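You operate a simulated robot arm through the tools that you are given. There is no shell and no other tool.

You run a simulated two-armed robot. Do the job below in one go: nothing can be reset, and whatever is moved stays where it is left.

Task
Set the relief knob to about 7 bar on the pump gauge.
Fine: orange lever shut for it; free the lock lever, lock it again, reopen the orange lever.

Only the result counts: the job must be done as asked and must still hold three seconds after the hand-in. Knocking over, shifting, dropping, spilling or breaking anything else fails it.

Robot
Two 6-joint arms with two-finger grippers on one trunk that stands fixed in place. Base frame: the origin is at the foot of the trunk, x ahead of it, y to its left, z up. Units: mm, degrees, N and s.
The left shoulder is at [70, 148, 1208], the right one opposite. With the tool pointing down near the work surface each hand reaches from about 280 to 560 mm from the base axis, measured 20 degrees to its own side. Payload 2.69 kg a hand.
Tool frame (each hand has its own): the origin (TCP) lies between the finger pads and is the grasp point; the fingertips stand 20 mm ahead of it; z points along the fingers, y is the line along which they close. The gripper opens to 100 mm; its body begins 63 mm behind the TCP.
Orientation is that of the tool frame in the base frame, as [roll, pitch, yaw] about the fixed x, y, z axes, in that order (R = Rz(yaw) Ry(pitch) Rx(roll)). With the fingers straight down and closing along the base's y, the tool's x points along the base's -x, its y along +y and its z along -z.

Tools
- The arms move only by the tool servo_tool. It takes "left_steps", "right_steps" or both (then of equal length, played together; a hand with none holds still); each is a list of rows, each a list of 7 numbers: the turn, a rotation vector about the base's x, y, z in degrees, then the shift along the base's x, y, z in mm, then the closure, from 0 (fully open) to 1 (shut). In form: [[ax, ay, az, dx, dy, dz, claw], ...]. A call has 1 to 20 rows; each row shifts and turns the commanded pose from where the row before left it. Each row takes 0.2 s and may step no farther than 50 mm and 8.6 degrees from the row before; otherwise, or with a gripper value out of range, the whole call is refused. A pose out of reach is approached as far as the arm can. The call stops where the force on the tool passes 60 N (or 10 N more than at its start, if that is more) or the arm is blocked; 0.2 s more then pass. Each finger travels about 45 mm/s and halts on what it meets, pressing with about 28 N; the grip force reading is that of the motor and also rises with nothing between the fingers. The clock runs only during rows and for 0.2 s after the last one: add rows that do not move to give the fingers time. The reply holds the time, the measured pose of the TCP, the force on the tool along the base axes, the opening and the grip force, in the units named above and with some noise, with the torque about the TCP (base axes, N m) and any sound that the robot's microphone picked up.
- Cameras (640 x 400 px; columns grow to the right, rows downward): "scene" is now at [117.9, -47, 1421.1]; the picture's right is [-0.58, -0.81, -0.00], its down [-0.59, 0.42, -0.69] and it looks along [0.56, -0.40, -0.72] (base axes); focal length 355 px, centre (320, 200). "left" rides on the left gripper at [70, 18, -99] in its tool frame; the picture's right is [-0.26, 0.97, 0.00], its down [-0.75, -0.20, -0.63] and it looks along [-0.61, -0.16, 0.78] (tool axes); focal length 230 px, centre (320, 200). "right" rides on the right gripper at [70, -19, -99] in its tool frame; the picture's right is [0.26, 0.97, 0.00], its down [-0.75, 0.20, -0.63] and it looks along [-0.61, 0.16, 0.78] (tool axes); focal length 230 px, centre (320, 200). There is no depth. A picture from a camera that has moved, and an enlarged one, comes with that camera's place and axes in the base frame and with its lens.
- capture(camera): a new picture of that camera. No time passes.
- move_column(by): slides the trunk up (or, below 0, down) by that many mm; the arms and the scene camera ride with it, the base frame stays. It gives what a move gives, with no picture.
- aim_head(pan, tilt): turns the head with the scene camera to pan (to the left, within 86 degrees either way) and tilt (down, from -29 to 69), counted from straight ahead of the robot. It gives what a move gives.
- close_up(camera, box): a new picture of the part [left, top, right, bottom] of that camera's present view, enlarged. No time passes.
- close_job(): hands the job in; it is judged then, once.

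Nothing tells you positions but the pictures and the camera data. Unless the task says otherwise, let go and move clear before handing in.

The tools are called after "Call:" as a command line: name --argument value ..., lists and objects as JSON in quotes. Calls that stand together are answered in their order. servo_tool: Moves the arms, as the interface text tells. Its arguments: {"type":"object","properties":{"left_steps":{"type":"array","items":{"type":"array","items":{"type":"number"}}},"right_steps":{"type":"array","items":{"type":"array","items":{"type":"number"}}}},"required":[]} The other tools are called the same way: move_column (by) moves the trunk up or down; aim_head (pan, tilt) turns the head that bears the scene camera; capture (camera) takes a picture; close_up (camera, box) takes an enlarged picture of a part of a camera's view; close_job () hands the job in.

At the start:

```text
clock: 0.0
left_position: [526.4, -50.9, 1157.5]
left_tool_rot: [180.0, 0.0, 179.9]
left_ft_force: [0.0, 0.2, -0.1]
left_wrist_torque: [-0.04, 0.0, -0.01]
left_gripper_width: 100.1
left_grasp_force: 0.1
right_position: [265.3, -273.8, 1150.0]
right_tool_rot: [-180.0, 0.1, -179.9]
right_ft_force: [-0.3, 0.3, -0.9]
right_wrist_torque: [0.0, 0.0, 0.0]
right_gripper_width: 100.1
right_grasp_force: 0.0
trunk travel left (down, up): [-766.0, 174.0]
head pan, tilt (commanded): [-35.8, 46.2]
```

scene: 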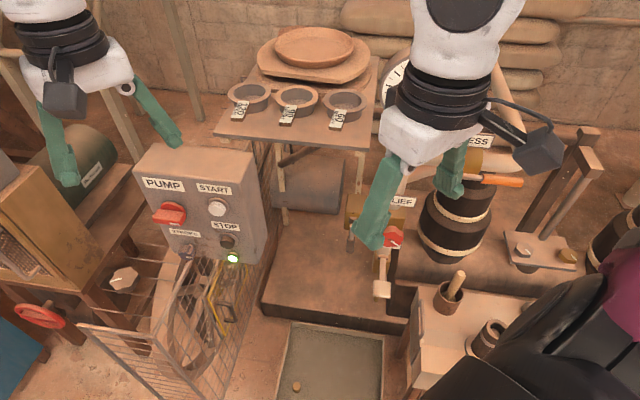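
right: 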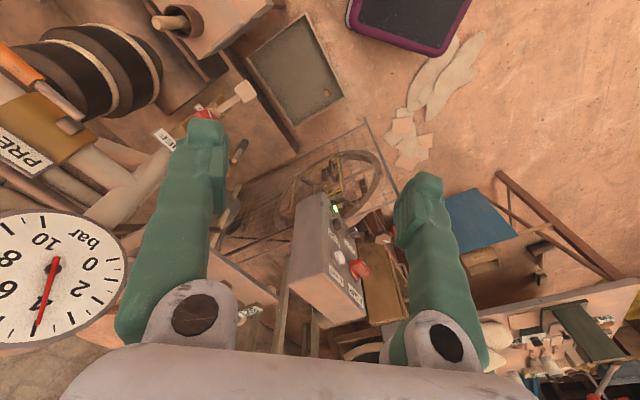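
left: 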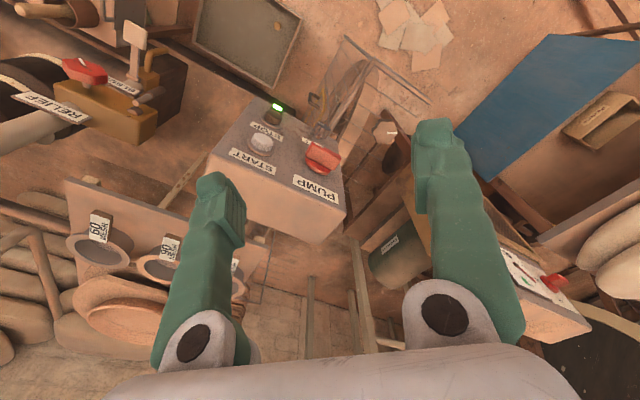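

I see a workshop with a pump control box, a pressure gauge (needle about 4–5 bar), and a brass relief block with a red knob, a lock lever and an orange lever nearby. I'll look closer before moving anything.

Call:
close_up --camera "scene" --box '[320, 130, 640, 330]'

Call:
close_up --camera "left" --box '[0, 0, 240, 150]'

Call:
close_up --camera "right" --box '[0, 60, 320, 360]'

```text
2.00 times, centred on (480, 230) of scene
camera zoom: at [117.9, -47.0, 1421.1], right [-0.58, -0.81, 0.0], down [-0.59, 0.42, -0.69], along [0.56, -0.4, -0.72], focal length 710 px, centre (0, 140)
```

zoom: 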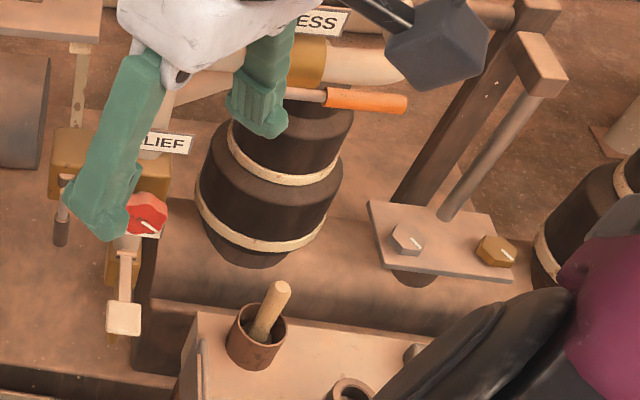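

```text
2.67 times, centred on (120, 75) of left
camera zoom: at [456.7, -30.9, 1257.1], right [0.26, 0.97, 0.0], down [0.75, -0.2, 0.63], along [0.61, -0.16, -0.78], focal length 614 px, centre (853, 533)
```

zoom: 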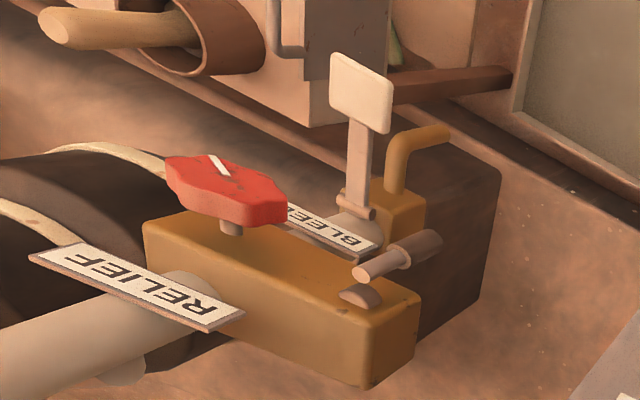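

```text
1.33 times, centred on (160, 210) of right
camera zoom: at [194.7, -291.6, 1249.1], right [-0.26, 0.97, 0.0], down [0.75, 0.2, 0.63], along [0.61, 0.16, -0.78], focal length 307 px, centre (533, 187)
```

zoom: 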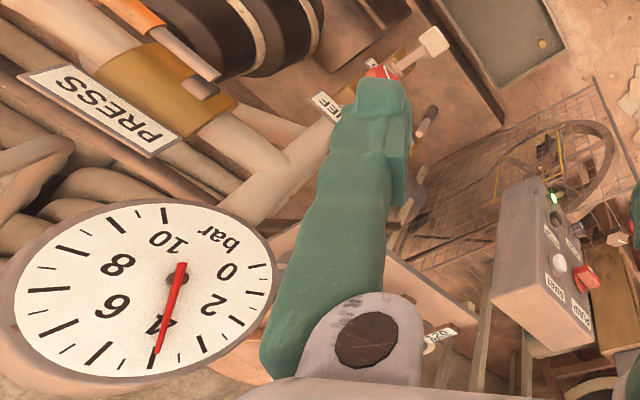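

The red relief knob triangulates to about (425, -472, 778) and the gauge to about (577, -596, 1045), needle near 4 bar. The left hand blocks my view, so I'll check its left side before swinging it away.

Call:
aim_head --pan 10 --tilt 40

Call:
capture --camera "scene"

```text
clock: 1.1
left_position: [526.2, -50.7, 1155.5]
left_tool_rot: [-180.0, -0.1, -179.9]
left_ft_force: [-0.3, 0.0, -0.1]
left_wrist_torque: [-0.03, 0.01, 0.0]
left_gripper_width: 100.0
left_grasp_force: 0.0
right_position: [266.6, -272.3, 1149.6]
right_tool_rot: [180.0, 0.0, -180.0]
right_ft_force: [0.5, -0.2, 0.5]
right_wrist_torque: [-0.01, -0.02, 0.01]
right_gripper_width: 99.8
right_grasp_force: 0.1
trunk travel left (down, up): [-766.0, 174.0]
head pan, tilt (commanded): [10.0, 40.0]
```

```text
taken
camera scene: at [136.4, 14.7, 1430.1], right [0.17, -0.98, 0.0], down [-0.63, -0.11, -0.77], along [0.75, 0.13, -0.64], focal length 355 px, centre (320, 200)
```

scene: 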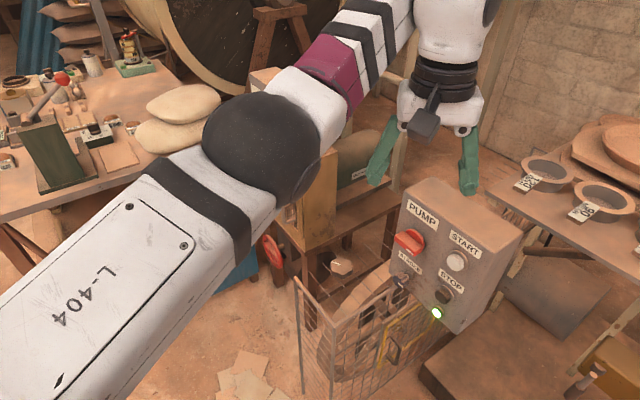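

The space left of the left hand is clear at this height. I'll swing the left arm leftward and up a bit, then look at the relief area again.

Call:
servo_tool --left_steps '[[0, 0, 0, 0, 0, 20, 0], [0, 0, 0, -10, 35, 10, 0], [0, 0, 0, -10, 40, 0, 0], [0, 0, 0, -10, 40, 0, 0], [0, 0, 0, -20, 40, 0, 0], [0, 0, 0, -20, 40, 0, 0], [0, 0, 0, -20, 40, 0, 0], [0, 0, 0, -20, 30, 0, 0]]'

Call:
aim_head --pan -45 --tilt 40

Call:
capture --camera "scene"

Call:
capture --camera "right"

```text
clock: 2.9
left_position: [564.1, 92.4, 1220.8]
left_tool_rot: [-179.9, 0.0, -179.9]
left_ft_force: [-1.0, 1.0, 0.3]
left_wrist_torque: [-0.02, -0.05, 0.0]
left_gripper_width: 99.9
left_grasp_force: 0.0
left hand out of reach, approached as far as the arm can: row 2, 3, 4, 5, 6, 7, 8
right_position: [265.2, -269.9, 1150.5]
right_tool_rot: [-179.8, 0.0, 180.0]
right_ft_force: [0.3, 0.8, -0.6]
right_wrist_torque: [-0.02, -0.01, 0.0]
right_gripper_width: 100.1
right_grasp_force: 0.1
trunk travel left (down, up): [-766.0, 174.0]
head pan, tilt (commanded): [10.0, 40.0]
```

```text
clock: 4.2
left_position: [563.3, 88.4, 1220.9]
left_tool_rot: [180.0, -0.2, -180.0]
left_ft_force: [0.0, -0.4, 0.2]
left_wrist_torque: [0.0, -0.03, 0.02]
left_gripper_width: 99.9
left_grasp_force: 0.1
right_position: [265.6, -273.4, 1150.5]
right_tool_rot: [180.0, -0.1, -179.9]
right_ft_force: [0.0, -0.2, 0.3]
right_wrist_torque: [-0.01, 0.01, 0.01]
right_gripper_width: 100.3
right_grasp_force: 0.1
trunk travel left (down, up): [-766.0, 174.0]
head pan, tilt (commanded): [-45.0, 40.0]
```

```text
taken
camera scene: at [112.9, -59.4, 1430.1], right [-0.71, -0.71, 0.0], down [-0.46, 0.45, -0.77], along [0.54, -0.54, -0.64], focal length 355 px, centre (320, 200)
```

scene: 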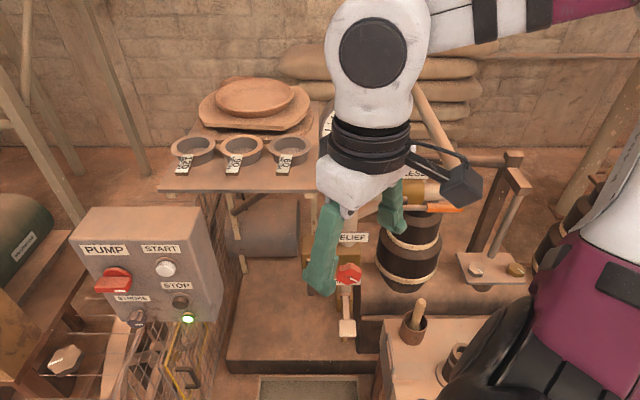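

```text
taken
camera right: at [194.7, -291.0, 1249.3], right [-0.26, 0.97, 0.0], down [0.75, 0.2, 0.63], along [0.61, 0.16, -0.78], focal length 230 px, centre (320, 200)
```

right: 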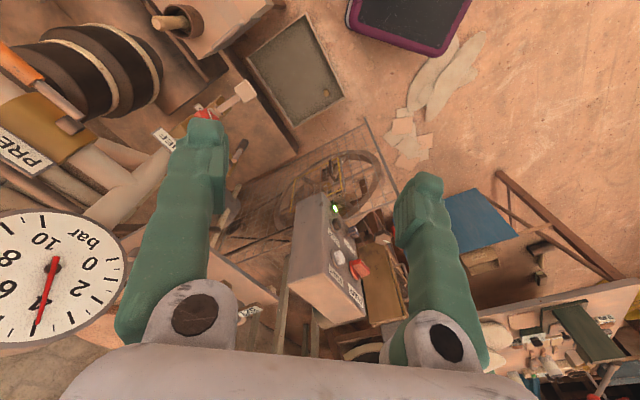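

It was actually the right hand blocking the view. I'll move it outward to the right to expose the relief block and the PRESS lever.

Call:
servo_tool --right_steps '[[0, 0, 0, -10, -40, 0, 0], [0, 0, 0, -10, -40, 0, 0], [0, 0, 0, -10, -40, 0, 0], [0, 0, 0, -10, -30, 0, 0]]'

Call:
capture --camera "scene"

Call:
capture --camera "right"

Call:
capture --camera "left"

```text
clock: 5.2
left_position: [563.0, 86.0, 1219.2]
left_tool_rot: [180.0, -0.1, 180.0]
left_ft_force: [-0.3, -0.2, -1.1]
left_wrist_torque: [0.0, 0.05, -0.04]
left_gripper_width: 100.2
left_grasp_force: 0.0
right_position: [277.2, -331.1, 1155.3]
right_tool_rot: [179.6, 0.3, -179.8]
right_ft_force: [1.9, 2.0, -1.0]
right_wrist_torque: [-0.14, 0.18, 0.01]
right_gripper_width: 100.1
right_grasp_force: 0.1
right hand out of reach, approached as far as the arm can: row 1, 2, 3, 4
trunk travel left (down, up): [-766.0, 174.0]
head pan, tilt (commanded): [-45.0, 40.0]
```

```text
taken
camera scene: at [112.4, -61.7, 1429.9], right [-0.71, -0.71, 0.0], down [-0.45, 0.46, -0.77], along [0.54, -0.54, -0.64], focal length 355 px, centre (320, 200)
```

scene: 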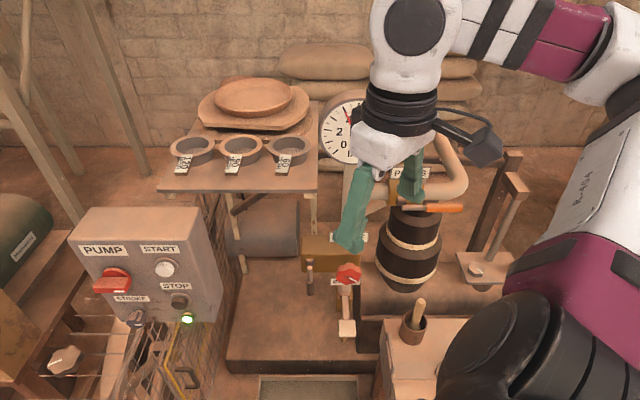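

```text
taken
camera right: at [205.7, -350.0, 1253.9], right [-0.26, 0.96, 0.01], down [0.75, 0.2, 0.63], along [0.61, 0.17, -0.77], focal length 230 px, centre (320, 200)
```

right: 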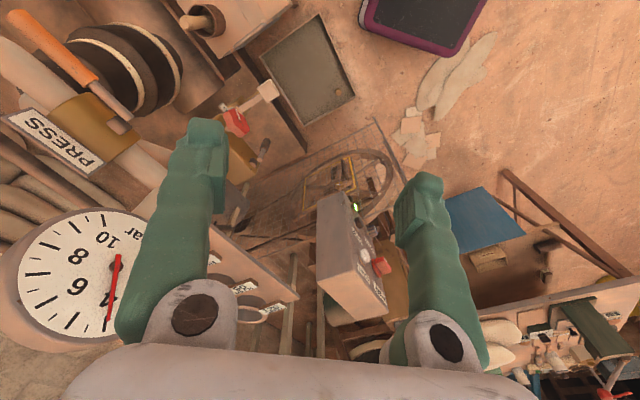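

```text
taken
camera left: at [494.5, 106.0, 1320.2], right [0.26, 0.97, 0.0], down [0.75, -0.2, 0.63], along [0.61, -0.16, -0.78], focal length 230 px, centre (320, 200)
```

left: 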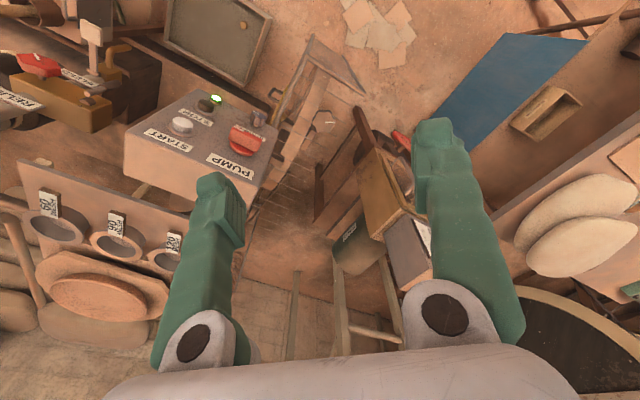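

Call:
close_up --camera "scene" --box '[280, 80, 540, 370]'

Call:
close_up --camera "right" --box '[0, 0, 320, 200]'

Call:
close_up --camera "left" --box '[0, 0, 200, 160]'

```text
1.38 times, centred on (410, 225) of scene
camera zoom: at [112.4, -61.7, 1429.9], right [-0.71, -0.71, 0.0], down [-0.45, 0.46, -0.77], along [0.54, -0.54, -0.64], focal length 489 px, centre (196, 166)
```

zoom: 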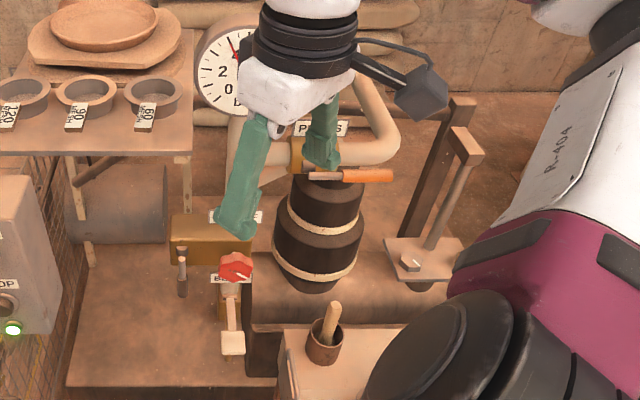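

```text
2.00 times, centred on (160, 100) of right
camera zoom: at [205.7, -350.0, 1253.9], right [-0.26, 0.96, 0.01], down [0.75, 0.2, 0.63], along [0.61, 0.17, -0.77], focal length 460 px, centre (640, 400)
```

zoom: 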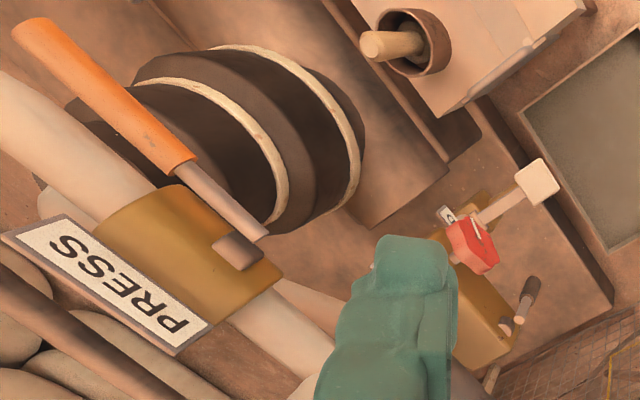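

```text
2.50 times, centred on (100, 80) of left
camera zoom: at [494.5, 106.0, 1320.2], right [0.26, 0.97, 0.0], down [0.75, -0.2, 0.63], along [0.61, -0.16, -0.78], focal length 575 px, centre (870, 500)
```

zoom: 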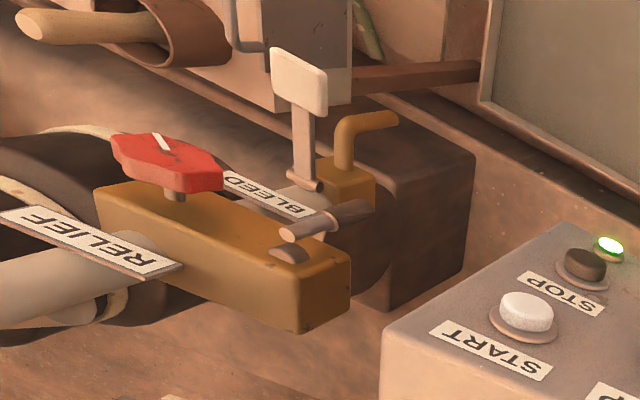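

The PRESS lever seems to run parallel to its pipe (open), with its tip around (280, -620, 982), and the lock lever appears to hang at about (495, -410, 690–800). I'll lower the right hand for a closer look with its camera.

Call:
servo_tool --right_steps '[[0, 0, 0, 30, 0, -40, 0], [0, 0, 0, 30, 0, -40, 0], [0, 0, 0, 20, 0, -40, 0]]'

Call:
capture --camera "right"

Call:
capture --camera "scene"

```text
clock: 6.0
left_position: [565.8, 84.8, 1219.5]
left_tool_rot: [180.0, -0.3, 179.9]
left_ft_force: [-0.1, -0.4, -0.4]
left_wrist_torque: [0.05, 0.05, 0.0]
left_gripper_width: 100.0
left_grasp_force: 0.0
right_position: [343.7, -328.9, 1034.6]
right_tool_rot: [-179.9, 0.1, 179.9]
right_ft_force: [0.9, 0.2, -0.1]
right_wrist_torque: [0.01, -0.02, -0.01]
right_gripper_width: 99.9
right_grasp_force: 0.0
right hand out of reach, approached as far as the arm can: row 3
trunk travel left (down, up): [-766.0, 174.0]
head pan, tilt (commanded): [-45.0, 40.0]
```

```text
taken
camera right: at [273.4, -347.1, 1134.4], right [-0.26, 0.97, 0.0], down [0.75, 0.2, 0.63], along [0.61, 0.16, -0.78], focal length 230 px, centre (320, 200)
```

right: 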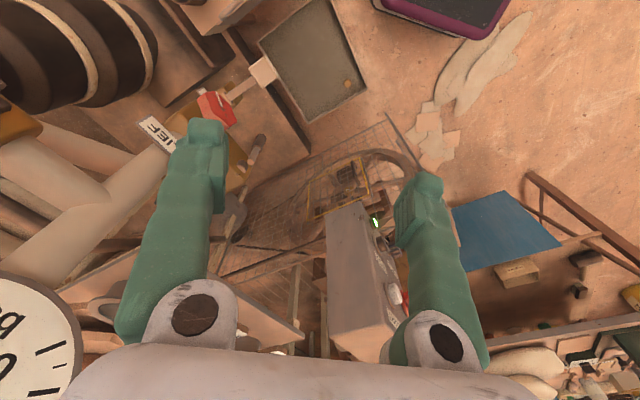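

```text
taken
camera scene: at [115.4, -61.8, 1429.7], right [-0.71, -0.71, 0.0], down [-0.46, 0.46, -0.76], along [0.54, -0.54, -0.64], focal length 355 px, centre (320, 200)
```

scene: 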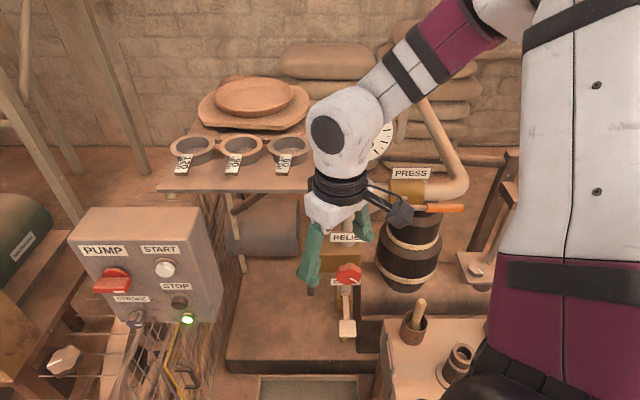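

Call:
close_up --camera "right" --box '[120, 40, 320, 240]'

Call:
close_up --camera "scene" --box '[280, 150, 520, 350]'

```text
2.00 times, centred on (220, 140) of right
camera zoom: at [273.4, -347.1, 1134.4], right [-0.26, 0.97, 0.0], down [0.75, 0.2, 0.63], along [0.61, 0.16, -0.78], focal length 460 px, centre (520, 320)
```

zoom: 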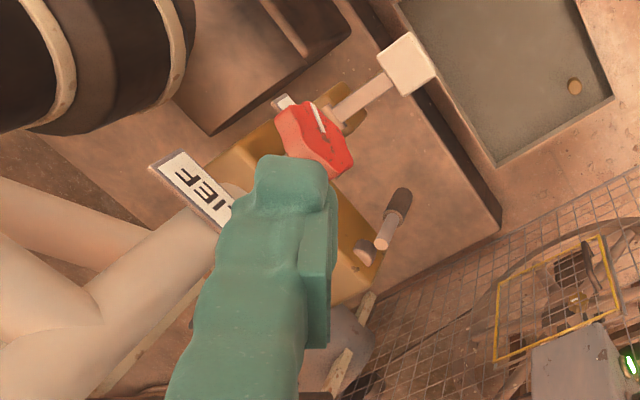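

```text
2.00 times, centred on (400, 250) of scene
camera zoom: at [115.4, -61.8, 1429.7], right [-0.71, -0.71, 0.0], down [-0.46, 0.46, -0.76], along [0.54, -0.54, -0.64], focal length 710 px, centre (160, 100)
```

zoom: 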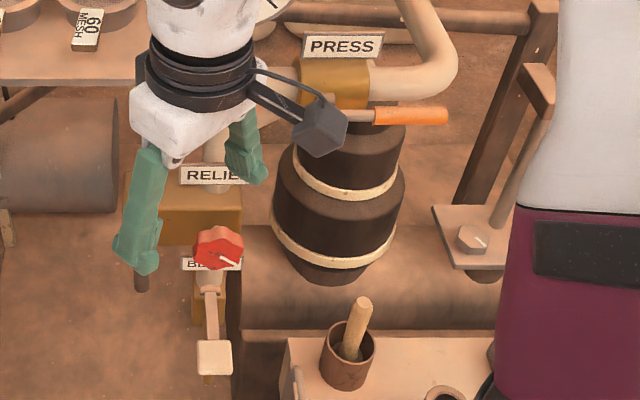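

The knob, lock lever and PRESS lever all look mounted on faces that point back toward the robot (normal about (-0.46, 0.89, 0)), so I need the right hand pointing horizontally at them. I'll turn the right hand to face that way at a safe distance.

Call:
servo_tool --right_steps '[[0, 0, 6.75, 0, 0, 0, 0], [0, 0, 6.75, 0, 0, 0, 0], [0, 0, 6.75, 0, 0, 0, 0], [0, 0, 6.75, 0, 0, 0, 0], [-7.28, -3.71, 0, -2, 0, -5, 0], [-7.28, -3.71, 0, -2, 0, -5, 0], [-7.28, -3.71, 0, -2, 0, -5, 0], [-7.28, -3.71, 0, -2, 0, -5, 0], [-7.28, -3.71, 0, -2, 0, -5, 0], [-7.28, -3.71, 0, -2, 0, -5, 0], [-7.28, -3.71, 0, -2, 0, -5, 0], [-7.28, -3.71, 0, -2, 0, -5, 0], [-7.28, -3.71, 0, -2, 0, -5, 0], [-7.28, -3.71, 0, -2, 0, -5, 0], [-7.28, -3.71, 0, -2, 0, -5, 0]]'

Call:
capture --camera "right"

Call:
capture --camera "scene"

```text
clock: 9.2
left_position: [563.0, 87.7, 1218.9]
left_tool_rot: [179.9, -0.2, -179.9]
left_ft_force: [-0.3, 0.5, -1.1]
left_wrist_torque: [0.02, 0.0, 0.01]
left_gripper_width: 100.1
left_grasp_force: 0.1
right_position: [255.3, -551.2, 1105.4]
right_tool_rot: [-91.0, 0.2, -153.0]
right_ft_force: [0.6, -0.1, -0.5]
right_wrist_torque: [0.0, -0.02, 0.06]
right_gripper_width: 100.1
right_grasp_force: 0.0
right hand out of reach, approached as far as the arm can: row 1, 2, 3, 4, 6, 7, 8, 9, 10, 11, 12, 13, 14, 15
trunk travel left (down, up): [-766.0, 174.0]
head pan, tilt (commanded): [-45.0, 40.0]
```

```text
taken
camera right: at [147.5, -495.4, 1125.8], right [-0.23, -0.1, -0.97], down [0.38, 0.9, -0.19], along [0.89, -0.41, -0.17], focal length 230 px, centre (320, 200)
```

right: 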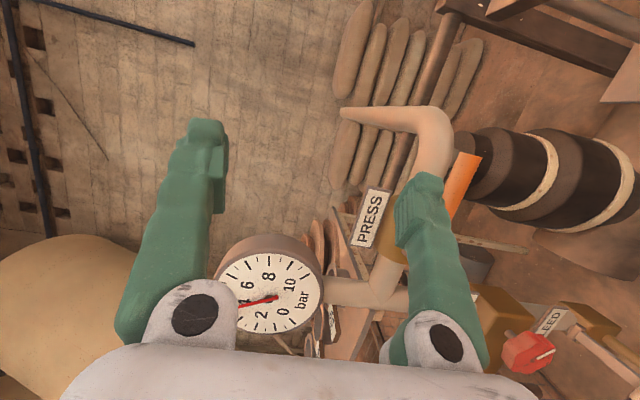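

```text
taken
camera scene: at [113.0, -61.0, 1430.0], right [-0.71, -0.71, 0.0], down [-0.46, 0.45, -0.77], along [0.54, -0.54, -0.64], focal length 355 px, centre (320, 200)
```

scene: 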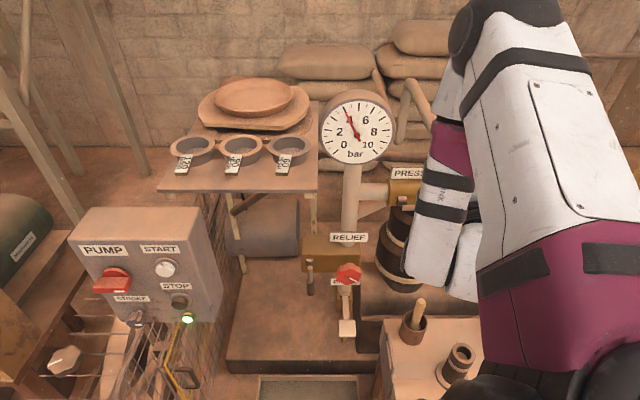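

Now the gauge and relief block are unobstructed from the head camera (needle about 4). I'll zoom in on these.

Call:
close_up --camera "scene" --box '[290, 80, 450, 180]'

Call:
close_up --camera "scene" --box '[280, 220, 440, 350]'

Call:
close_up --camera "right" --box '[310, 80, 640, 400]'

```text
4.00 times, centred on (370, 130) of scene
camera zoom: at [113.0, -61.0, 1430.0], right [-0.71, -0.71, 0.0], down [-0.46, 0.45, -0.77], along [0.54, -0.54, -0.64], focal length 1419 px, centre (120, 480)
```

zoom: 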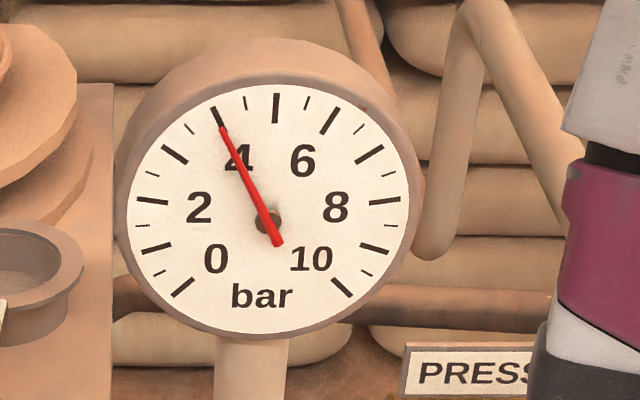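

```text
3.08 times, centred on (360, 285) of scene
camera zoom: at [113.0, -61.0, 1430.0], right [-0.71, -0.71, 0.0], down [-0.46, 0.45, -0.77], along [0.54, -0.54, -0.64], focal length 1092 px, centre (197, -62)
```

zoom: 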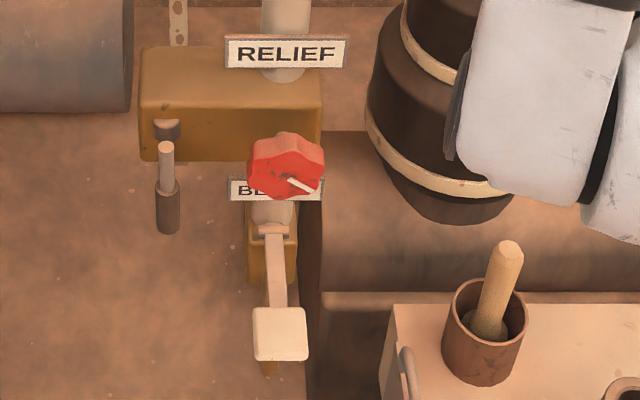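

```text
1.25 times, centred on (475, 240) of right
camera zoom: at [147.5, -495.4, 1125.8], right [-0.23, -0.1, -0.97], down [0.38, 0.9, -0.19], along [0.89, -0.41, -0.17], focal length 288 px, centre (126, 150)
```

zoom: 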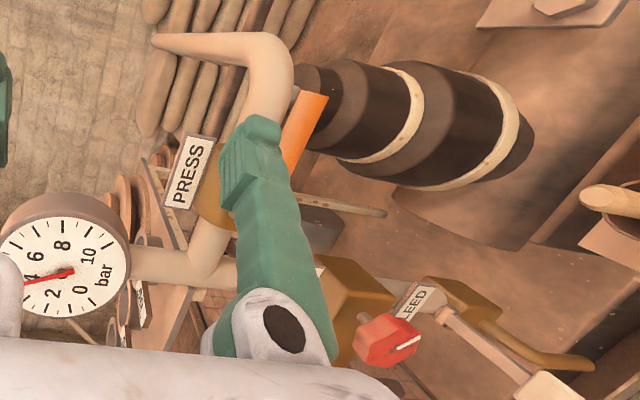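

The block, gauge and valves all sit square to a 45° line: knob face about (421, -466, 781), lock lever hanging at about (495, -411, 687–795), orange lever from (358, -538) to (280, -622) at z about 979. I'll square the right hand to that direction in front of the orange lever and look.

Call:
servo_tool --right_steps '[[0, 0, 8.5, -5, 7, -20, 0], [0, 0, 8.5, -5, 7, -40, 0], [0, 0, 1.0, -5, 7, -50, 0], [0, 0, 0, 0, 0, 0, 0]]'

Call:
capture --camera "right"

Call:
capture --camera "scene"

```text
refused: row 3 steps farther than a row can; nothing moved
```

```text
taken
camera right: at [147.5, -495.4, 1125.8], right [-0.23, -0.1, -0.97], down [0.38, 0.9, -0.19], along [0.89, -0.41, -0.17], focal length 230 px, centre (320, 200)
```

right: 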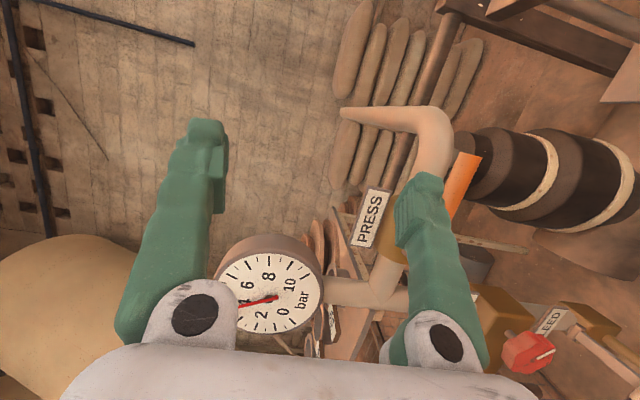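

```text
taken
camera scene: at [113.0, -61.0, 1430.0], right [-0.71, -0.71, 0.0], down [-0.46, 0.45, -0.77], along [0.54, -0.54, -0.64], focal length 355 px, centre (320, 200)
```

scene: 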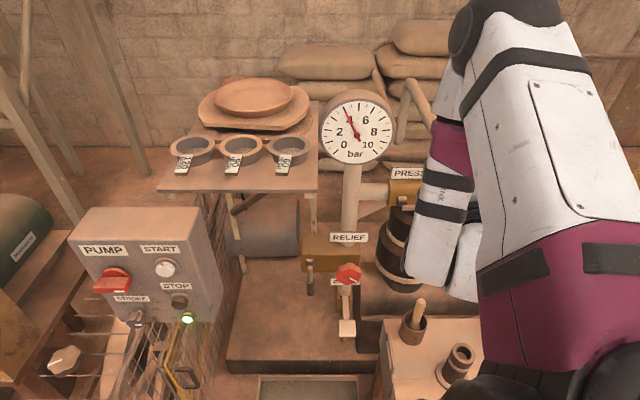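

The third row exceeded 50 mm, so nothing moved. I'll repeat with smaller steps.

Call:
servo_tool --right_steps '[[0, 0, 8.5, -5, 7, -15, 0], [0, 0, 8.5, -5, 7, -30, 0], [0, 0, 1.0, -5, 7, -35, 0], [0, 0, 0, 0, 0, -35, 0]]'

Call:
capture --camera "right"

Call:
capture --camera "scene"

```text
clock: 10.2
left_position: [563.5, 87.8, 1221.1]
left_tool_rot: [-180.0, -0.2, -180.0]
left_ft_force: [0.6, 0.2, 0.3]
left_wrist_torque: [-0.02, -0.01, -0.05]
left_gripper_width: 99.9
left_grasp_force: 0.1
right_position: [254.5, -549.5, 1102.7]
right_tool_rot: [-90.3, 0.0, -150.3]
right_ft_force: [-0.4, 0.0, 0.2]
right_wrist_torque: [0.01, 0.0, 0.0]
right_gripper_width: 99.9
right_grasp_force: 0.0
right hand out of reach, approached as far as the arm can: row 1, 2, 3, 4
trunk travel left (down, up): [-766.0, 174.0]
head pan, tilt (commanded): [-45.0, 40.0]
```

```text
taken
camera right: at [144.4, -497.6, 1122.5], right [-0.23, -0.12, -0.97], down [0.34, 0.92, -0.2], along [0.91, -0.37, -0.17], focal length 230 px, centre (320, 200)
```

right: 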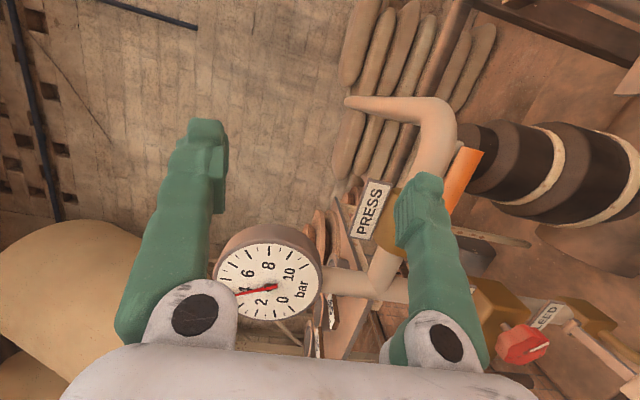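

```text
taken
camera scene: at [112.7, -59.8, 1430.1], right [-0.71, -0.71, 0.0], down [-0.45, 0.45, -0.77], along [0.54, -0.54, -0.64], focal length 355 px, centre (320, 200)
```

scene: 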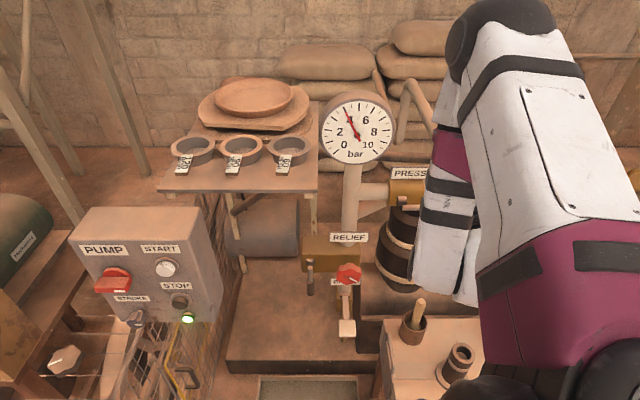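

The right arm is stuck at a folded-elbow limit. I'll raise the trunk so that the workspace sits farther below the shoulder, then unfold by moving forward and down.

Call:
move_column --by 120

Call:
servo_tool --right_steps '[[0, 0, 0, 15, -15, -10, 0], [0, 0, 0, 0, 0, -20, 0], [0, 0, 0, 0, 0, -30, 0], [0, 0, 0, 0, 0, -30, 0]]'

Call:
capture --camera "scene"

```text
clock: 11.7
left_position: [562.9, 88.7, 1340.1]
left_tool_rot: [179.9, -0.1, 180.0]
left_ft_force: [0.5, -0.3, -1.1]
left_wrist_torque: [0.02, 0.0, -0.02]
left_gripper_width: 100.0
left_grasp_force: 0.0
right_position: [256.2, -549.4, 1223.4]
right_tool_rot: [-90.3, 0.0, -150.2]
right_ft_force: [-1.2, 0.1, 0.3]
right_wrist_torque: [-0.03, 0.02, 0.01]
right_gripper_width: 100.2
right_grasp_force: 0.1
trunk travel left (down, up): [-886.0, 54.0]
head pan, tilt (commanded): [-45.0, 40.0]
```

```text
clock: 12.7
left_position: [563.0, 88.2, 1339.9]
left_tool_rot: [179.9, -0.2, 180.0]
left_ft_force: [-0.4, -0.1, 0.3]
left_wrist_torque: [0.0, 0.0, -0.02]
left_gripper_width: 99.8
left_grasp_force: 0.1
right_position: [268.5, -565.9, 1215.9]
right_tool_rot: [-90.5, 0.0, -150.7]
right_ft_force: [0.2, -0.6, -0.3]
right_wrist_torque: [-0.04, 0.0, 0.01]
right_gripper_width: 100.0
right_grasp_force: 0.0
right hand out of reach, approached as far as the arm can: row 1, 2, 3, 4
trunk travel left (down, up): [-886.0, 54.0]
head pan, tilt (commanded): [-45.0, 40.0]
```

```text
taken
camera scene: at [113.0, -60.2, 1550.0], right [-0.71, -0.71, 0.0], down [-0.45, 0.45, -0.77], along [0.54, -0.54, -0.64], focal length 355 px, centre (320, 200)
```

scene: 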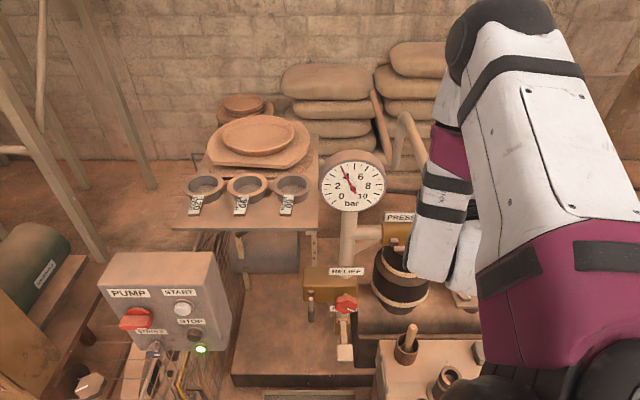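

Forward worked but moving down is limited by the wrist bend, so a lower shoulder suits a horizontal hand better. Both hands look clear for a 200 mm descent, so I'll lower the trunk and check.

Call:
move_column --by -200

Call:
capture --camera "right"

Call:
capture --camera "scene"

Call:
capture --camera "left"

```text
clock: 14.8
left_position: [563.7, 88.6, 1140.3]
left_tool_rot: [180.0, -0.2, 180.0]
left_ft_force: [0.4, -0.2, 0.5]
left_wrist_torque: [0.01, 0.0, 0.0]
left_gripper_width: 99.9
left_grasp_force: 0.0
right_position: [269.1, -565.2, 1014.9]
right_tool_rot: [-90.4, 0.0, -150.7]
right_ft_force: [0.1, 0.5, -0.6]
right_wrist_torque: [-0.02, -0.05, 0.01]
right_gripper_width: 100.3
right_grasp_force: 0.2
trunk travel left (down, up): [-686.0, 254.0]
head pan, tilt (commanded): [-45.0, 40.0]
```

```text
taken
camera right: at [158.7, -512.3, 1035.6], right [-0.23, -0.12, -0.97], down [0.35, 0.92, -0.2], along [0.91, -0.38, -0.17], focal length 230 px, centre (320, 200)
```

right: 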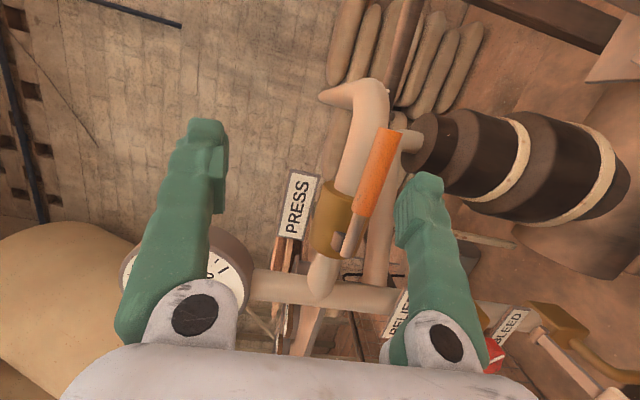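

```text
taken
camera scene: at [112.7, -60.0, 1350.1], right [-0.71, -0.71, 0.0], down [-0.45, 0.45, -0.77], along [0.54, -0.54, -0.64], focal length 355 px, centre (320, 200)
```

scene: 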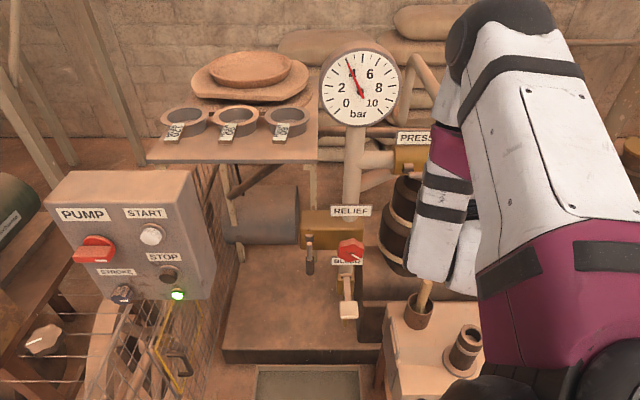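

```text
taken
camera left: at [494.6, 107.5, 1240.6], right [0.26, 0.97, 0.0], down [0.75, -0.2, 0.63], along [0.61, -0.16, -0.78], focal length 230 px, centre (320, 200)
```

left: 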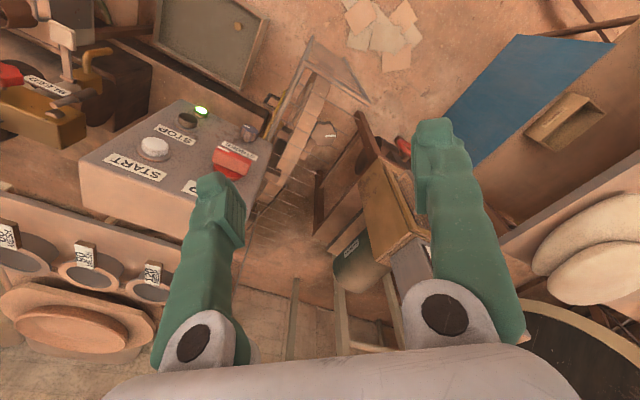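

Call:
close_up --camera "right" --box '[240, 70, 480, 320]'

Call:
close_up --camera "scene" --box '[300, 90, 460, 200]'

```text
1.60 times, centred on (360, 195) of right
camera zoom: at [158.7, -512.3, 1035.6], right [-0.23, -0.12, -0.97], down [0.35, 0.92, -0.2], along [0.91, -0.38, -0.17], focal length 368 px, centre (256, 208)
```

zoom: 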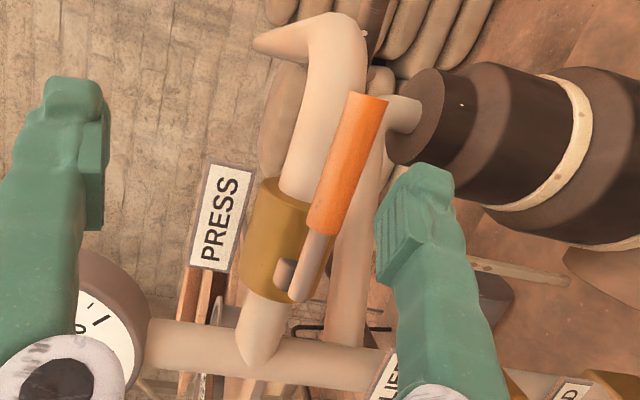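

```text
3.64 times, centred on (380, 145) of scene
camera zoom: at [112.7, -60.0, 1350.1], right [-0.71, -0.71, 0.0], down [-0.45, 0.45, -0.77], along [0.54, -0.54, -0.64], focal length 1290 px, centre (102, 400)
```

zoom: 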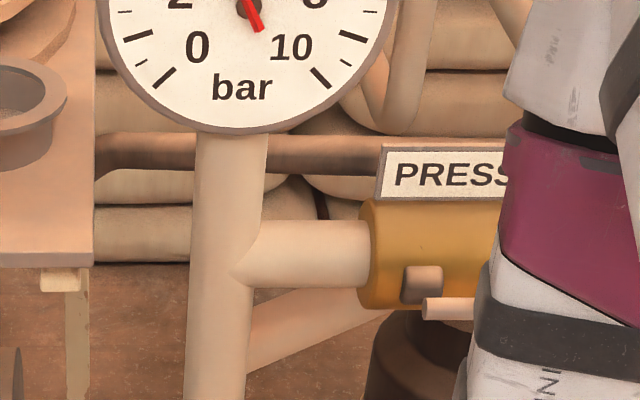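

Orange lever geometry is clear: stem facing me at about (383, -565, 969), lever horizontal to the right at z about 967. I'll straighten the hand's yaw to 45° and descend level with the lever, staying in front of it.

Call:
servo_tool --right_steps '[[0, 0, 5, 0, 0, -10, 0], [0, 0, 5, 0, 0, -12, 0], [0, 0, 5.7, 0, 0, -12, 0], [0, 0, 0, 0, 0, -14, 0]]'

```text
clock: 15.8
left_position: [563.6, 88.5, 1140.2]
left_tool_rot: [179.9, -0.2, 179.9]
left_ft_force: [0.7, -0.5, 0.8]
left_wrist_torque: [0.03, -0.02, -0.03]
left_gripper_width: 99.9
left_grasp_force: 0.1
right_position: [269.8, -564.7, 1015.6]
right_tool_rot: [-90.4, 0.0, -150.7]
right_ft_force: [-0.3, 1.2, -0.5]
right_wrist_torque: [0.0, -0.01, 0.0]
right_gripper_width: 99.8
right_grasp_force: 0.0
right hand out of reach, approached as far as the arm can: row 1, 2, 3, 4
trunk travel left (down, up): [-686.0, 254.0]
head pan, tilt (commanded): [-45.0, 40.0]
```

No motion, so some joint is at its limit. I'll probe single directions to find what frees it: up first, then yaw.

Call:
servo_tool --right_steps '[[0, 0, 0, 0, 0, 30, 0], [0, 0, 0, 0, 0, 30, 0]]'

Call:
servo_tool --right_steps '[[0, 0, 5, 0, 0, 0, 0], [0, 0, 5, 0, 0, 0, 0]]'

```text
clock: 16.4
left_position: [562.6, 89.9, 1140.3]
left_tool_rot: [180.0, -0.2, -180.0]
left_ft_force: [0.2, -0.1, 0.0]
left_wrist_torque: [0.0, 0.04, 0.02]
left_gripper_width: 100.4
left_grasp_force: 0.1
right_position: [281.8, -535.5, 1050.2]
right_tool_rot: [-90.4, 0.0, -150.7]
right_ft_force: [0.0, 0.6, 0.3]
right_wrist_torque: [0.03, -0.01, -0.04]
right_gripper_width: 100.0
right_grasp_force: 0.1
right hand out of reach, approached as far as the arm can: row 1, 2
trunk travel left (down, up): [-686.0, 254.0]
head pan, tilt (commanded): [-45.0, 40.0]
```

```text
clock: 17.0
left_position: [564.1, 88.3, 1139.7]
left_tool_rot: [-180.0, -0.2, 179.9]
left_ft_force: [-0.5, -0.2, 0.2]
left_wrist_torque: [0.0, 0.0, 0.03]
left_gripper_width: 99.9
left_grasp_force: 0.1
right_position: [284.6, -533.1, 1045.3]
right_tool_rot: [-90.3, 0.0, -148.3]
right_ft_force: [-0.4, -0.9, -0.4]
right_wrist_torque: [0.03, 0.02, -0.03]
right_gripper_width: 100.0
right_grasp_force: 0.0
right hand out of reach, approached as far as the arm can: row 1, 2
trunk travel left (down, up): [-686.0, 254.0]
head pan, tilt (commanded): [-45.0, 40.0]
```

The right wrist is bend-limited: it needs a lower shoulder so the forearm comes in flatter. To allow lowering the trunk a lot, I'll first tuck the left arm: pitch it to point forward and raise it.

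Call:
servo_tool --left_steps '[[0, -8.18, 0, 0, 0, 10, 0], [0, -8.18, 0, 0, 0, 10, 0], [0, -8.18, 0, 0, 0, 10, 0], [0, -8.18, 0, 0, 0, 10, 0], [0, -8.18, 0, -5, 0, 15, 0], [0, -8.18, 0, -5, 0, 15, 0], [0, -8.18, 0, -5, 0, 15, 0], [0, -8.18, 0, -5, 0, 15, 0], [0, -8.18, 0, -5, 5, 15, 0], [0, -8.18, 0, -5, 5, 15, 0], [0, -8.18, 0, -5, 5, 15, 0]]'

Call:
aim_head --pan 15 --tilt 40

Call:
capture --camera "scene"

Call:
capture --camera "left"

```text
clock: 19.4
left_position: [570.4, 160.0, 1324.3]
left_tool_rot: [-149.9, 89.8, -150.1]
left_ft_force: [0.6, -0.1, 0.4]
left_wrist_torque: [-0.03, -0.04, -0.03]
left_gripper_width: 100.2
left_grasp_force: 0.0
left hand out of reach, approached as far as the arm can: row 1, 2, 3, 5, 6, 7, 8, 9, 10, 11
right_position: [283.6, -534.6, 1046.7]
right_tool_rot: [-90.3, 0.0, -148.3]
right_ft_force: [-0.7, -0.3, 0.1]
right_wrist_torque: [0.02, 0.01, 0.0]
right_gripper_width: 100.2
right_grasp_force: 0.1
trunk travel left (down, up): [-686.0, 254.0]
head pan, tilt (commanded): [-45.0, 40.0]
```

```text
clock: 20.7
left_position: [571.1, 159.6, 1324.6]
left_tool_rot: [-177.5, 89.7, -177.9]
left_ft_force: [-0.3, -0.3, -0.1]
left_wrist_torque: [0.01, 0.0, -0.02]
left_gripper_width: 100.2
left_grasp_force: 0.1
right_position: [285.0, -534.4, 1045.7]
right_tool_rot: [-90.4, 0.0, -148.2]
right_ft_force: [0.1, 0.6, -0.1]
right_wrist_torque: [-0.02, 0.0, 0.01]
right_gripper_width: 100.2
right_grasp_force: 0.0
trunk travel left (down, up): [-686.0, 254.0]
head pan, tilt (commanded): [15.0, 40.0]
```

```text
taken
camera scene: at [134.8, 22.0, 1350.1], right [0.26, -0.97, 0.0], down [-0.62, -0.17, -0.77], along [0.74, 0.2, -0.64], focal length 355 px, centre (320, 200)
```

scene: 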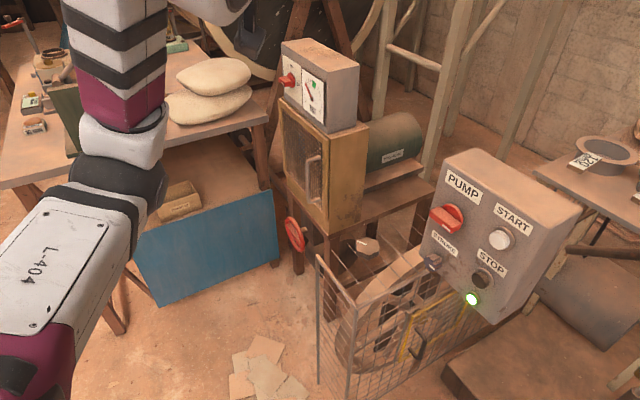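

```text
taken
camera left: at [472.9, 178.6, 1256.7], right [0.0, 0.97, 0.26], down [-0.63, -0.2, 0.75], along [0.78, -0.16, 0.6], focal length 230 px, centre (320, 200)
```

left: 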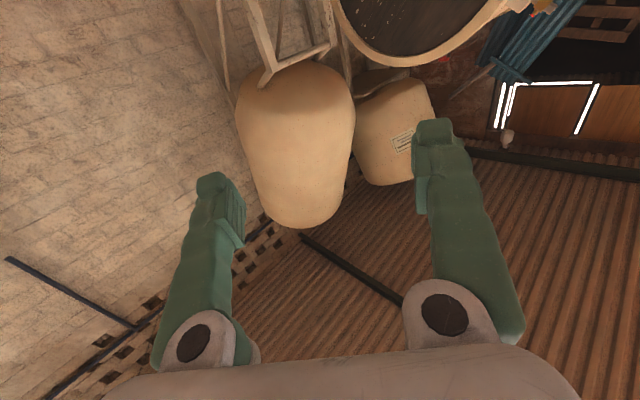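

The left hand is now up and pointing forward. I'll retract it toward the body and up some more before lowering the trunk.

Call:
servo_tool --left_steps '[[0, 0, 0, -30, 5, 15, 0], [0, 0, 0, -30, 5, 15, 0], [0, 0, 0, -30, 5, 15, 0], [0, 0, 0, -30, 5, 15, 0], [0, 0, 0, -30, 5, 15, 0], [0, 0, 0, -30, 5, 15, 0]]'

Call:
capture --camera "scene"

Call:
close_up --camera "scene" --box '[260, 20, 640, 320]'

```text
clock: 22.1
left_position: [412.3, 218.6, 1414.3]
left_tool_rot: [-71.2, 89.9, -71.3]
left_ft_force: [-0.3, 0.0, -0.8]
left_wrist_torque: [-0.02, 0.01, 0.0]
left_gripper_width: 100.2
left_grasp_force: 0.0
left hand out of reach, approached as far as the arm can: row 4, 5, 6
right_position: [282.3, -533.2, 1046.1]
right_tool_rot: [-90.1, 0.1, -148.2]
right_ft_force: [0.7, -0.1, -0.1]
right_wrist_torque: [0.06, 0.01, 0.03]
right_gripper_width: 100.4
right_grasp_force: 0.0
trunk travel left (down, up): [-686.0, 254.0]
head pan, tilt (commanded): [15.0, 40.0]
```

```text
taken
camera scene: at [132.8, 23.2, 1350.2], right [0.26, -0.97, 0.0], down [-0.62, -0.17, -0.77], along [0.74, 0.2, -0.64], focal length 355 px, centre (320, 200)
```

scene: 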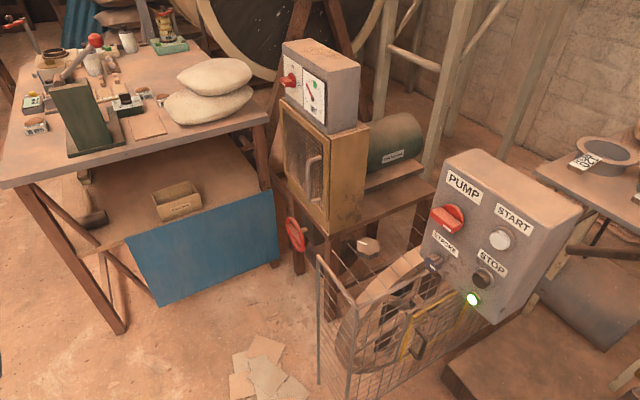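

```text
1.33 times, centred on (450, 170) of scene
camera zoom: at [132.8, 23.2, 1350.2], right [0.26, -0.97, 0.0], down [-0.62, -0.17, -0.77], along [0.74, 0.2, -0.64], focal length 473 px, centre (147, 240)
```

zoom: 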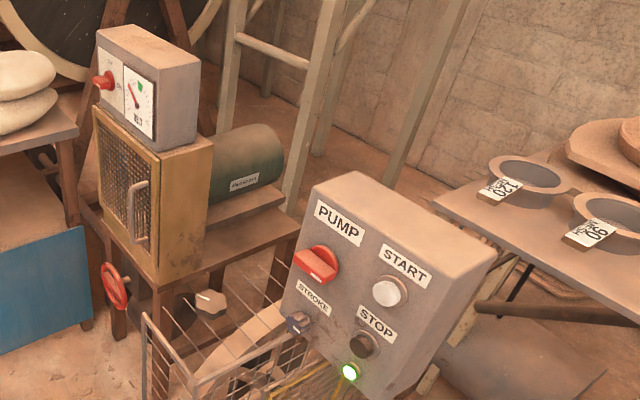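

The left arm is clear of everything. The right hand is rolled 90° off its natural orientation, so I'll roll it about its own axis (camera to underneath) to free the joints.

Call:
servo_tool --right_steps '[[4.31, -6.95, 0, 0, 0, 0, 0], [4.31, -6.95, 0, 0, 0, 0, 0], [4.31, -6.95, 0, 0, 0, 0, 0], [4.31, -6.95, 0, 0, 0, 0, 0], [4.31, -6.95, 0, 0, 0, 0, 0], [4.31, -6.95, 0, 0, 0, 0, 0], [4.31, -6.95, 0, 0, 0, 0, 0], [4.31, -6.95, 0, 0, 0, 0, 0], [4.31, -6.95, 0, 0, 0, 0, 0], [4.31, -6.95, 0, 0, 0, 0, 0], [4.31, -6.95, 0, 0, 0, 0, 0]]'

Call:
aim_head --pan -45 --tilt 40

Call:
capture --camera "scene"

Call:
capture --camera "right"

```text
clock: 24.5
left_position: [414.4, 217.7, 1413.6]
left_tool_rot: [30.5, 89.9, 30.4]
left_ft_force: [0.6, 0.4, 0.2]
left_wrist_torque: [0.0, -0.04, 0.02]
left_gripper_width: 100.0
left_grasp_force: 0.0
right_position: [284.2, -533.2, 1045.1]
right_tool_rot: [150.6, 89.8, 92.7]
right_ft_force: [-0.3, -0.8, 0.0]
right_wrist_torque: [0.02, 0.0, 0.0]
right_gripper_width: 100.2
right_grasp_force: 0.1
trunk travel left (down, up): [-686.0, 254.0]
head pan, tilt (commanded): [15.0, 40.0]
```

```text
clock: 25.8
left_position: [413.5, 218.8, 1413.2]
left_tool_rot: [-151.0, 90.0, -151.1]
left_ft_force: [0.1, -0.1, -0.5]
left_wrist_torque: [0.01, -0.01, -0.02]
left_gripper_width: 99.8
left_grasp_force: 0.2
right_position: [284.0, -534.2, 1045.4]
right_tool_rot: [-138.5, 89.8, 163.6]
right_ft_force: [0.0, 0.3, 0.3]
right_wrist_torque: [-0.01, -0.02, 0.01]
right_gripper_width: 100.0
right_grasp_force: 0.1
trunk travel left (down, up): [-686.0, 254.0]
head pan, tilt (commanded): [-45.0, 40.0]
```

```text
taken
camera scene: at [112.9, -59.9, 1350.1], right [-0.71, -0.71, 0.0], down [-0.46, 0.45, -0.77], along [0.54, -0.54, -0.64], focal length 355 px, centre (320, 200)
```

scene: 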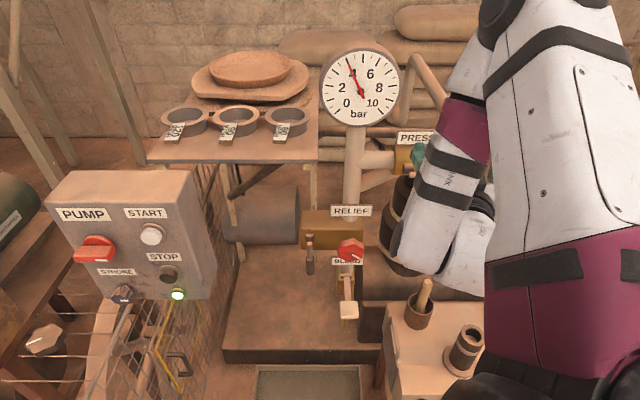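

```text
taken
camera right: at [214.1, -459.1, 975.6], right [0.82, 0.51, -0.26], down [-0.16, 0.64, 0.75], along [0.55, -0.57, 0.61], focal length 230 px, centre (320, 200)
```

right: 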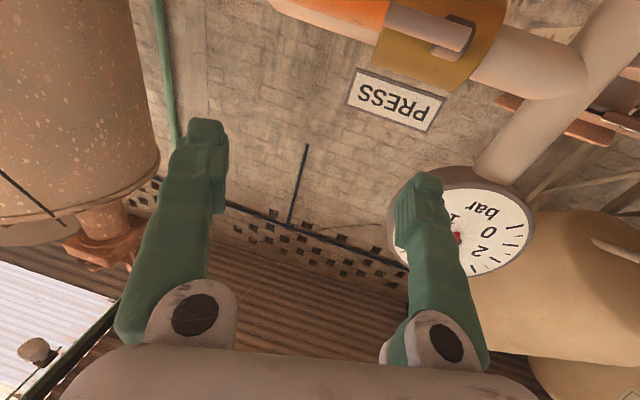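

The roll worked without any limit. Now I'll try yawing to 45° and raising the hand.

Call:
servo_tool --right_steps '[[0, 0, 0, 0, 0, 30, 0], [0, 0, 0, 0, 0, 30, 0], [0, 0, 6, 0, 0, 20, 0], [0, 0, 6, 0, 0, 20, 0]]'

```text
clock: 26.8
left_position: [415.0, 219.3, 1414.2]
left_tool_rot: [-134.5, 89.9, -134.6]
left_ft_force: [-0.4, 0.9, 0.2]
left_wrist_torque: [0.0, 0.0, -0.01]
left_gripper_width: 99.8
left_grasp_force: 0.1
right_position: [327.6, -512.3, 1067.8]
right_tool_rot: [-137.6, 89.9, 170.6]
right_ft_force: [0.4, 0.6, -0.4]
right_wrist_torque: [-0.01, 0.03, 0.03]
right_gripper_width: 99.9
right_grasp_force: 0.1
right hand out of reach, approached as far as the arm can: row 1, 2, 3, 4
trunk travel left (down, up): [-686.0, 254.0]
head pan, tilt (commanded): [-45.0, 40.0]
```

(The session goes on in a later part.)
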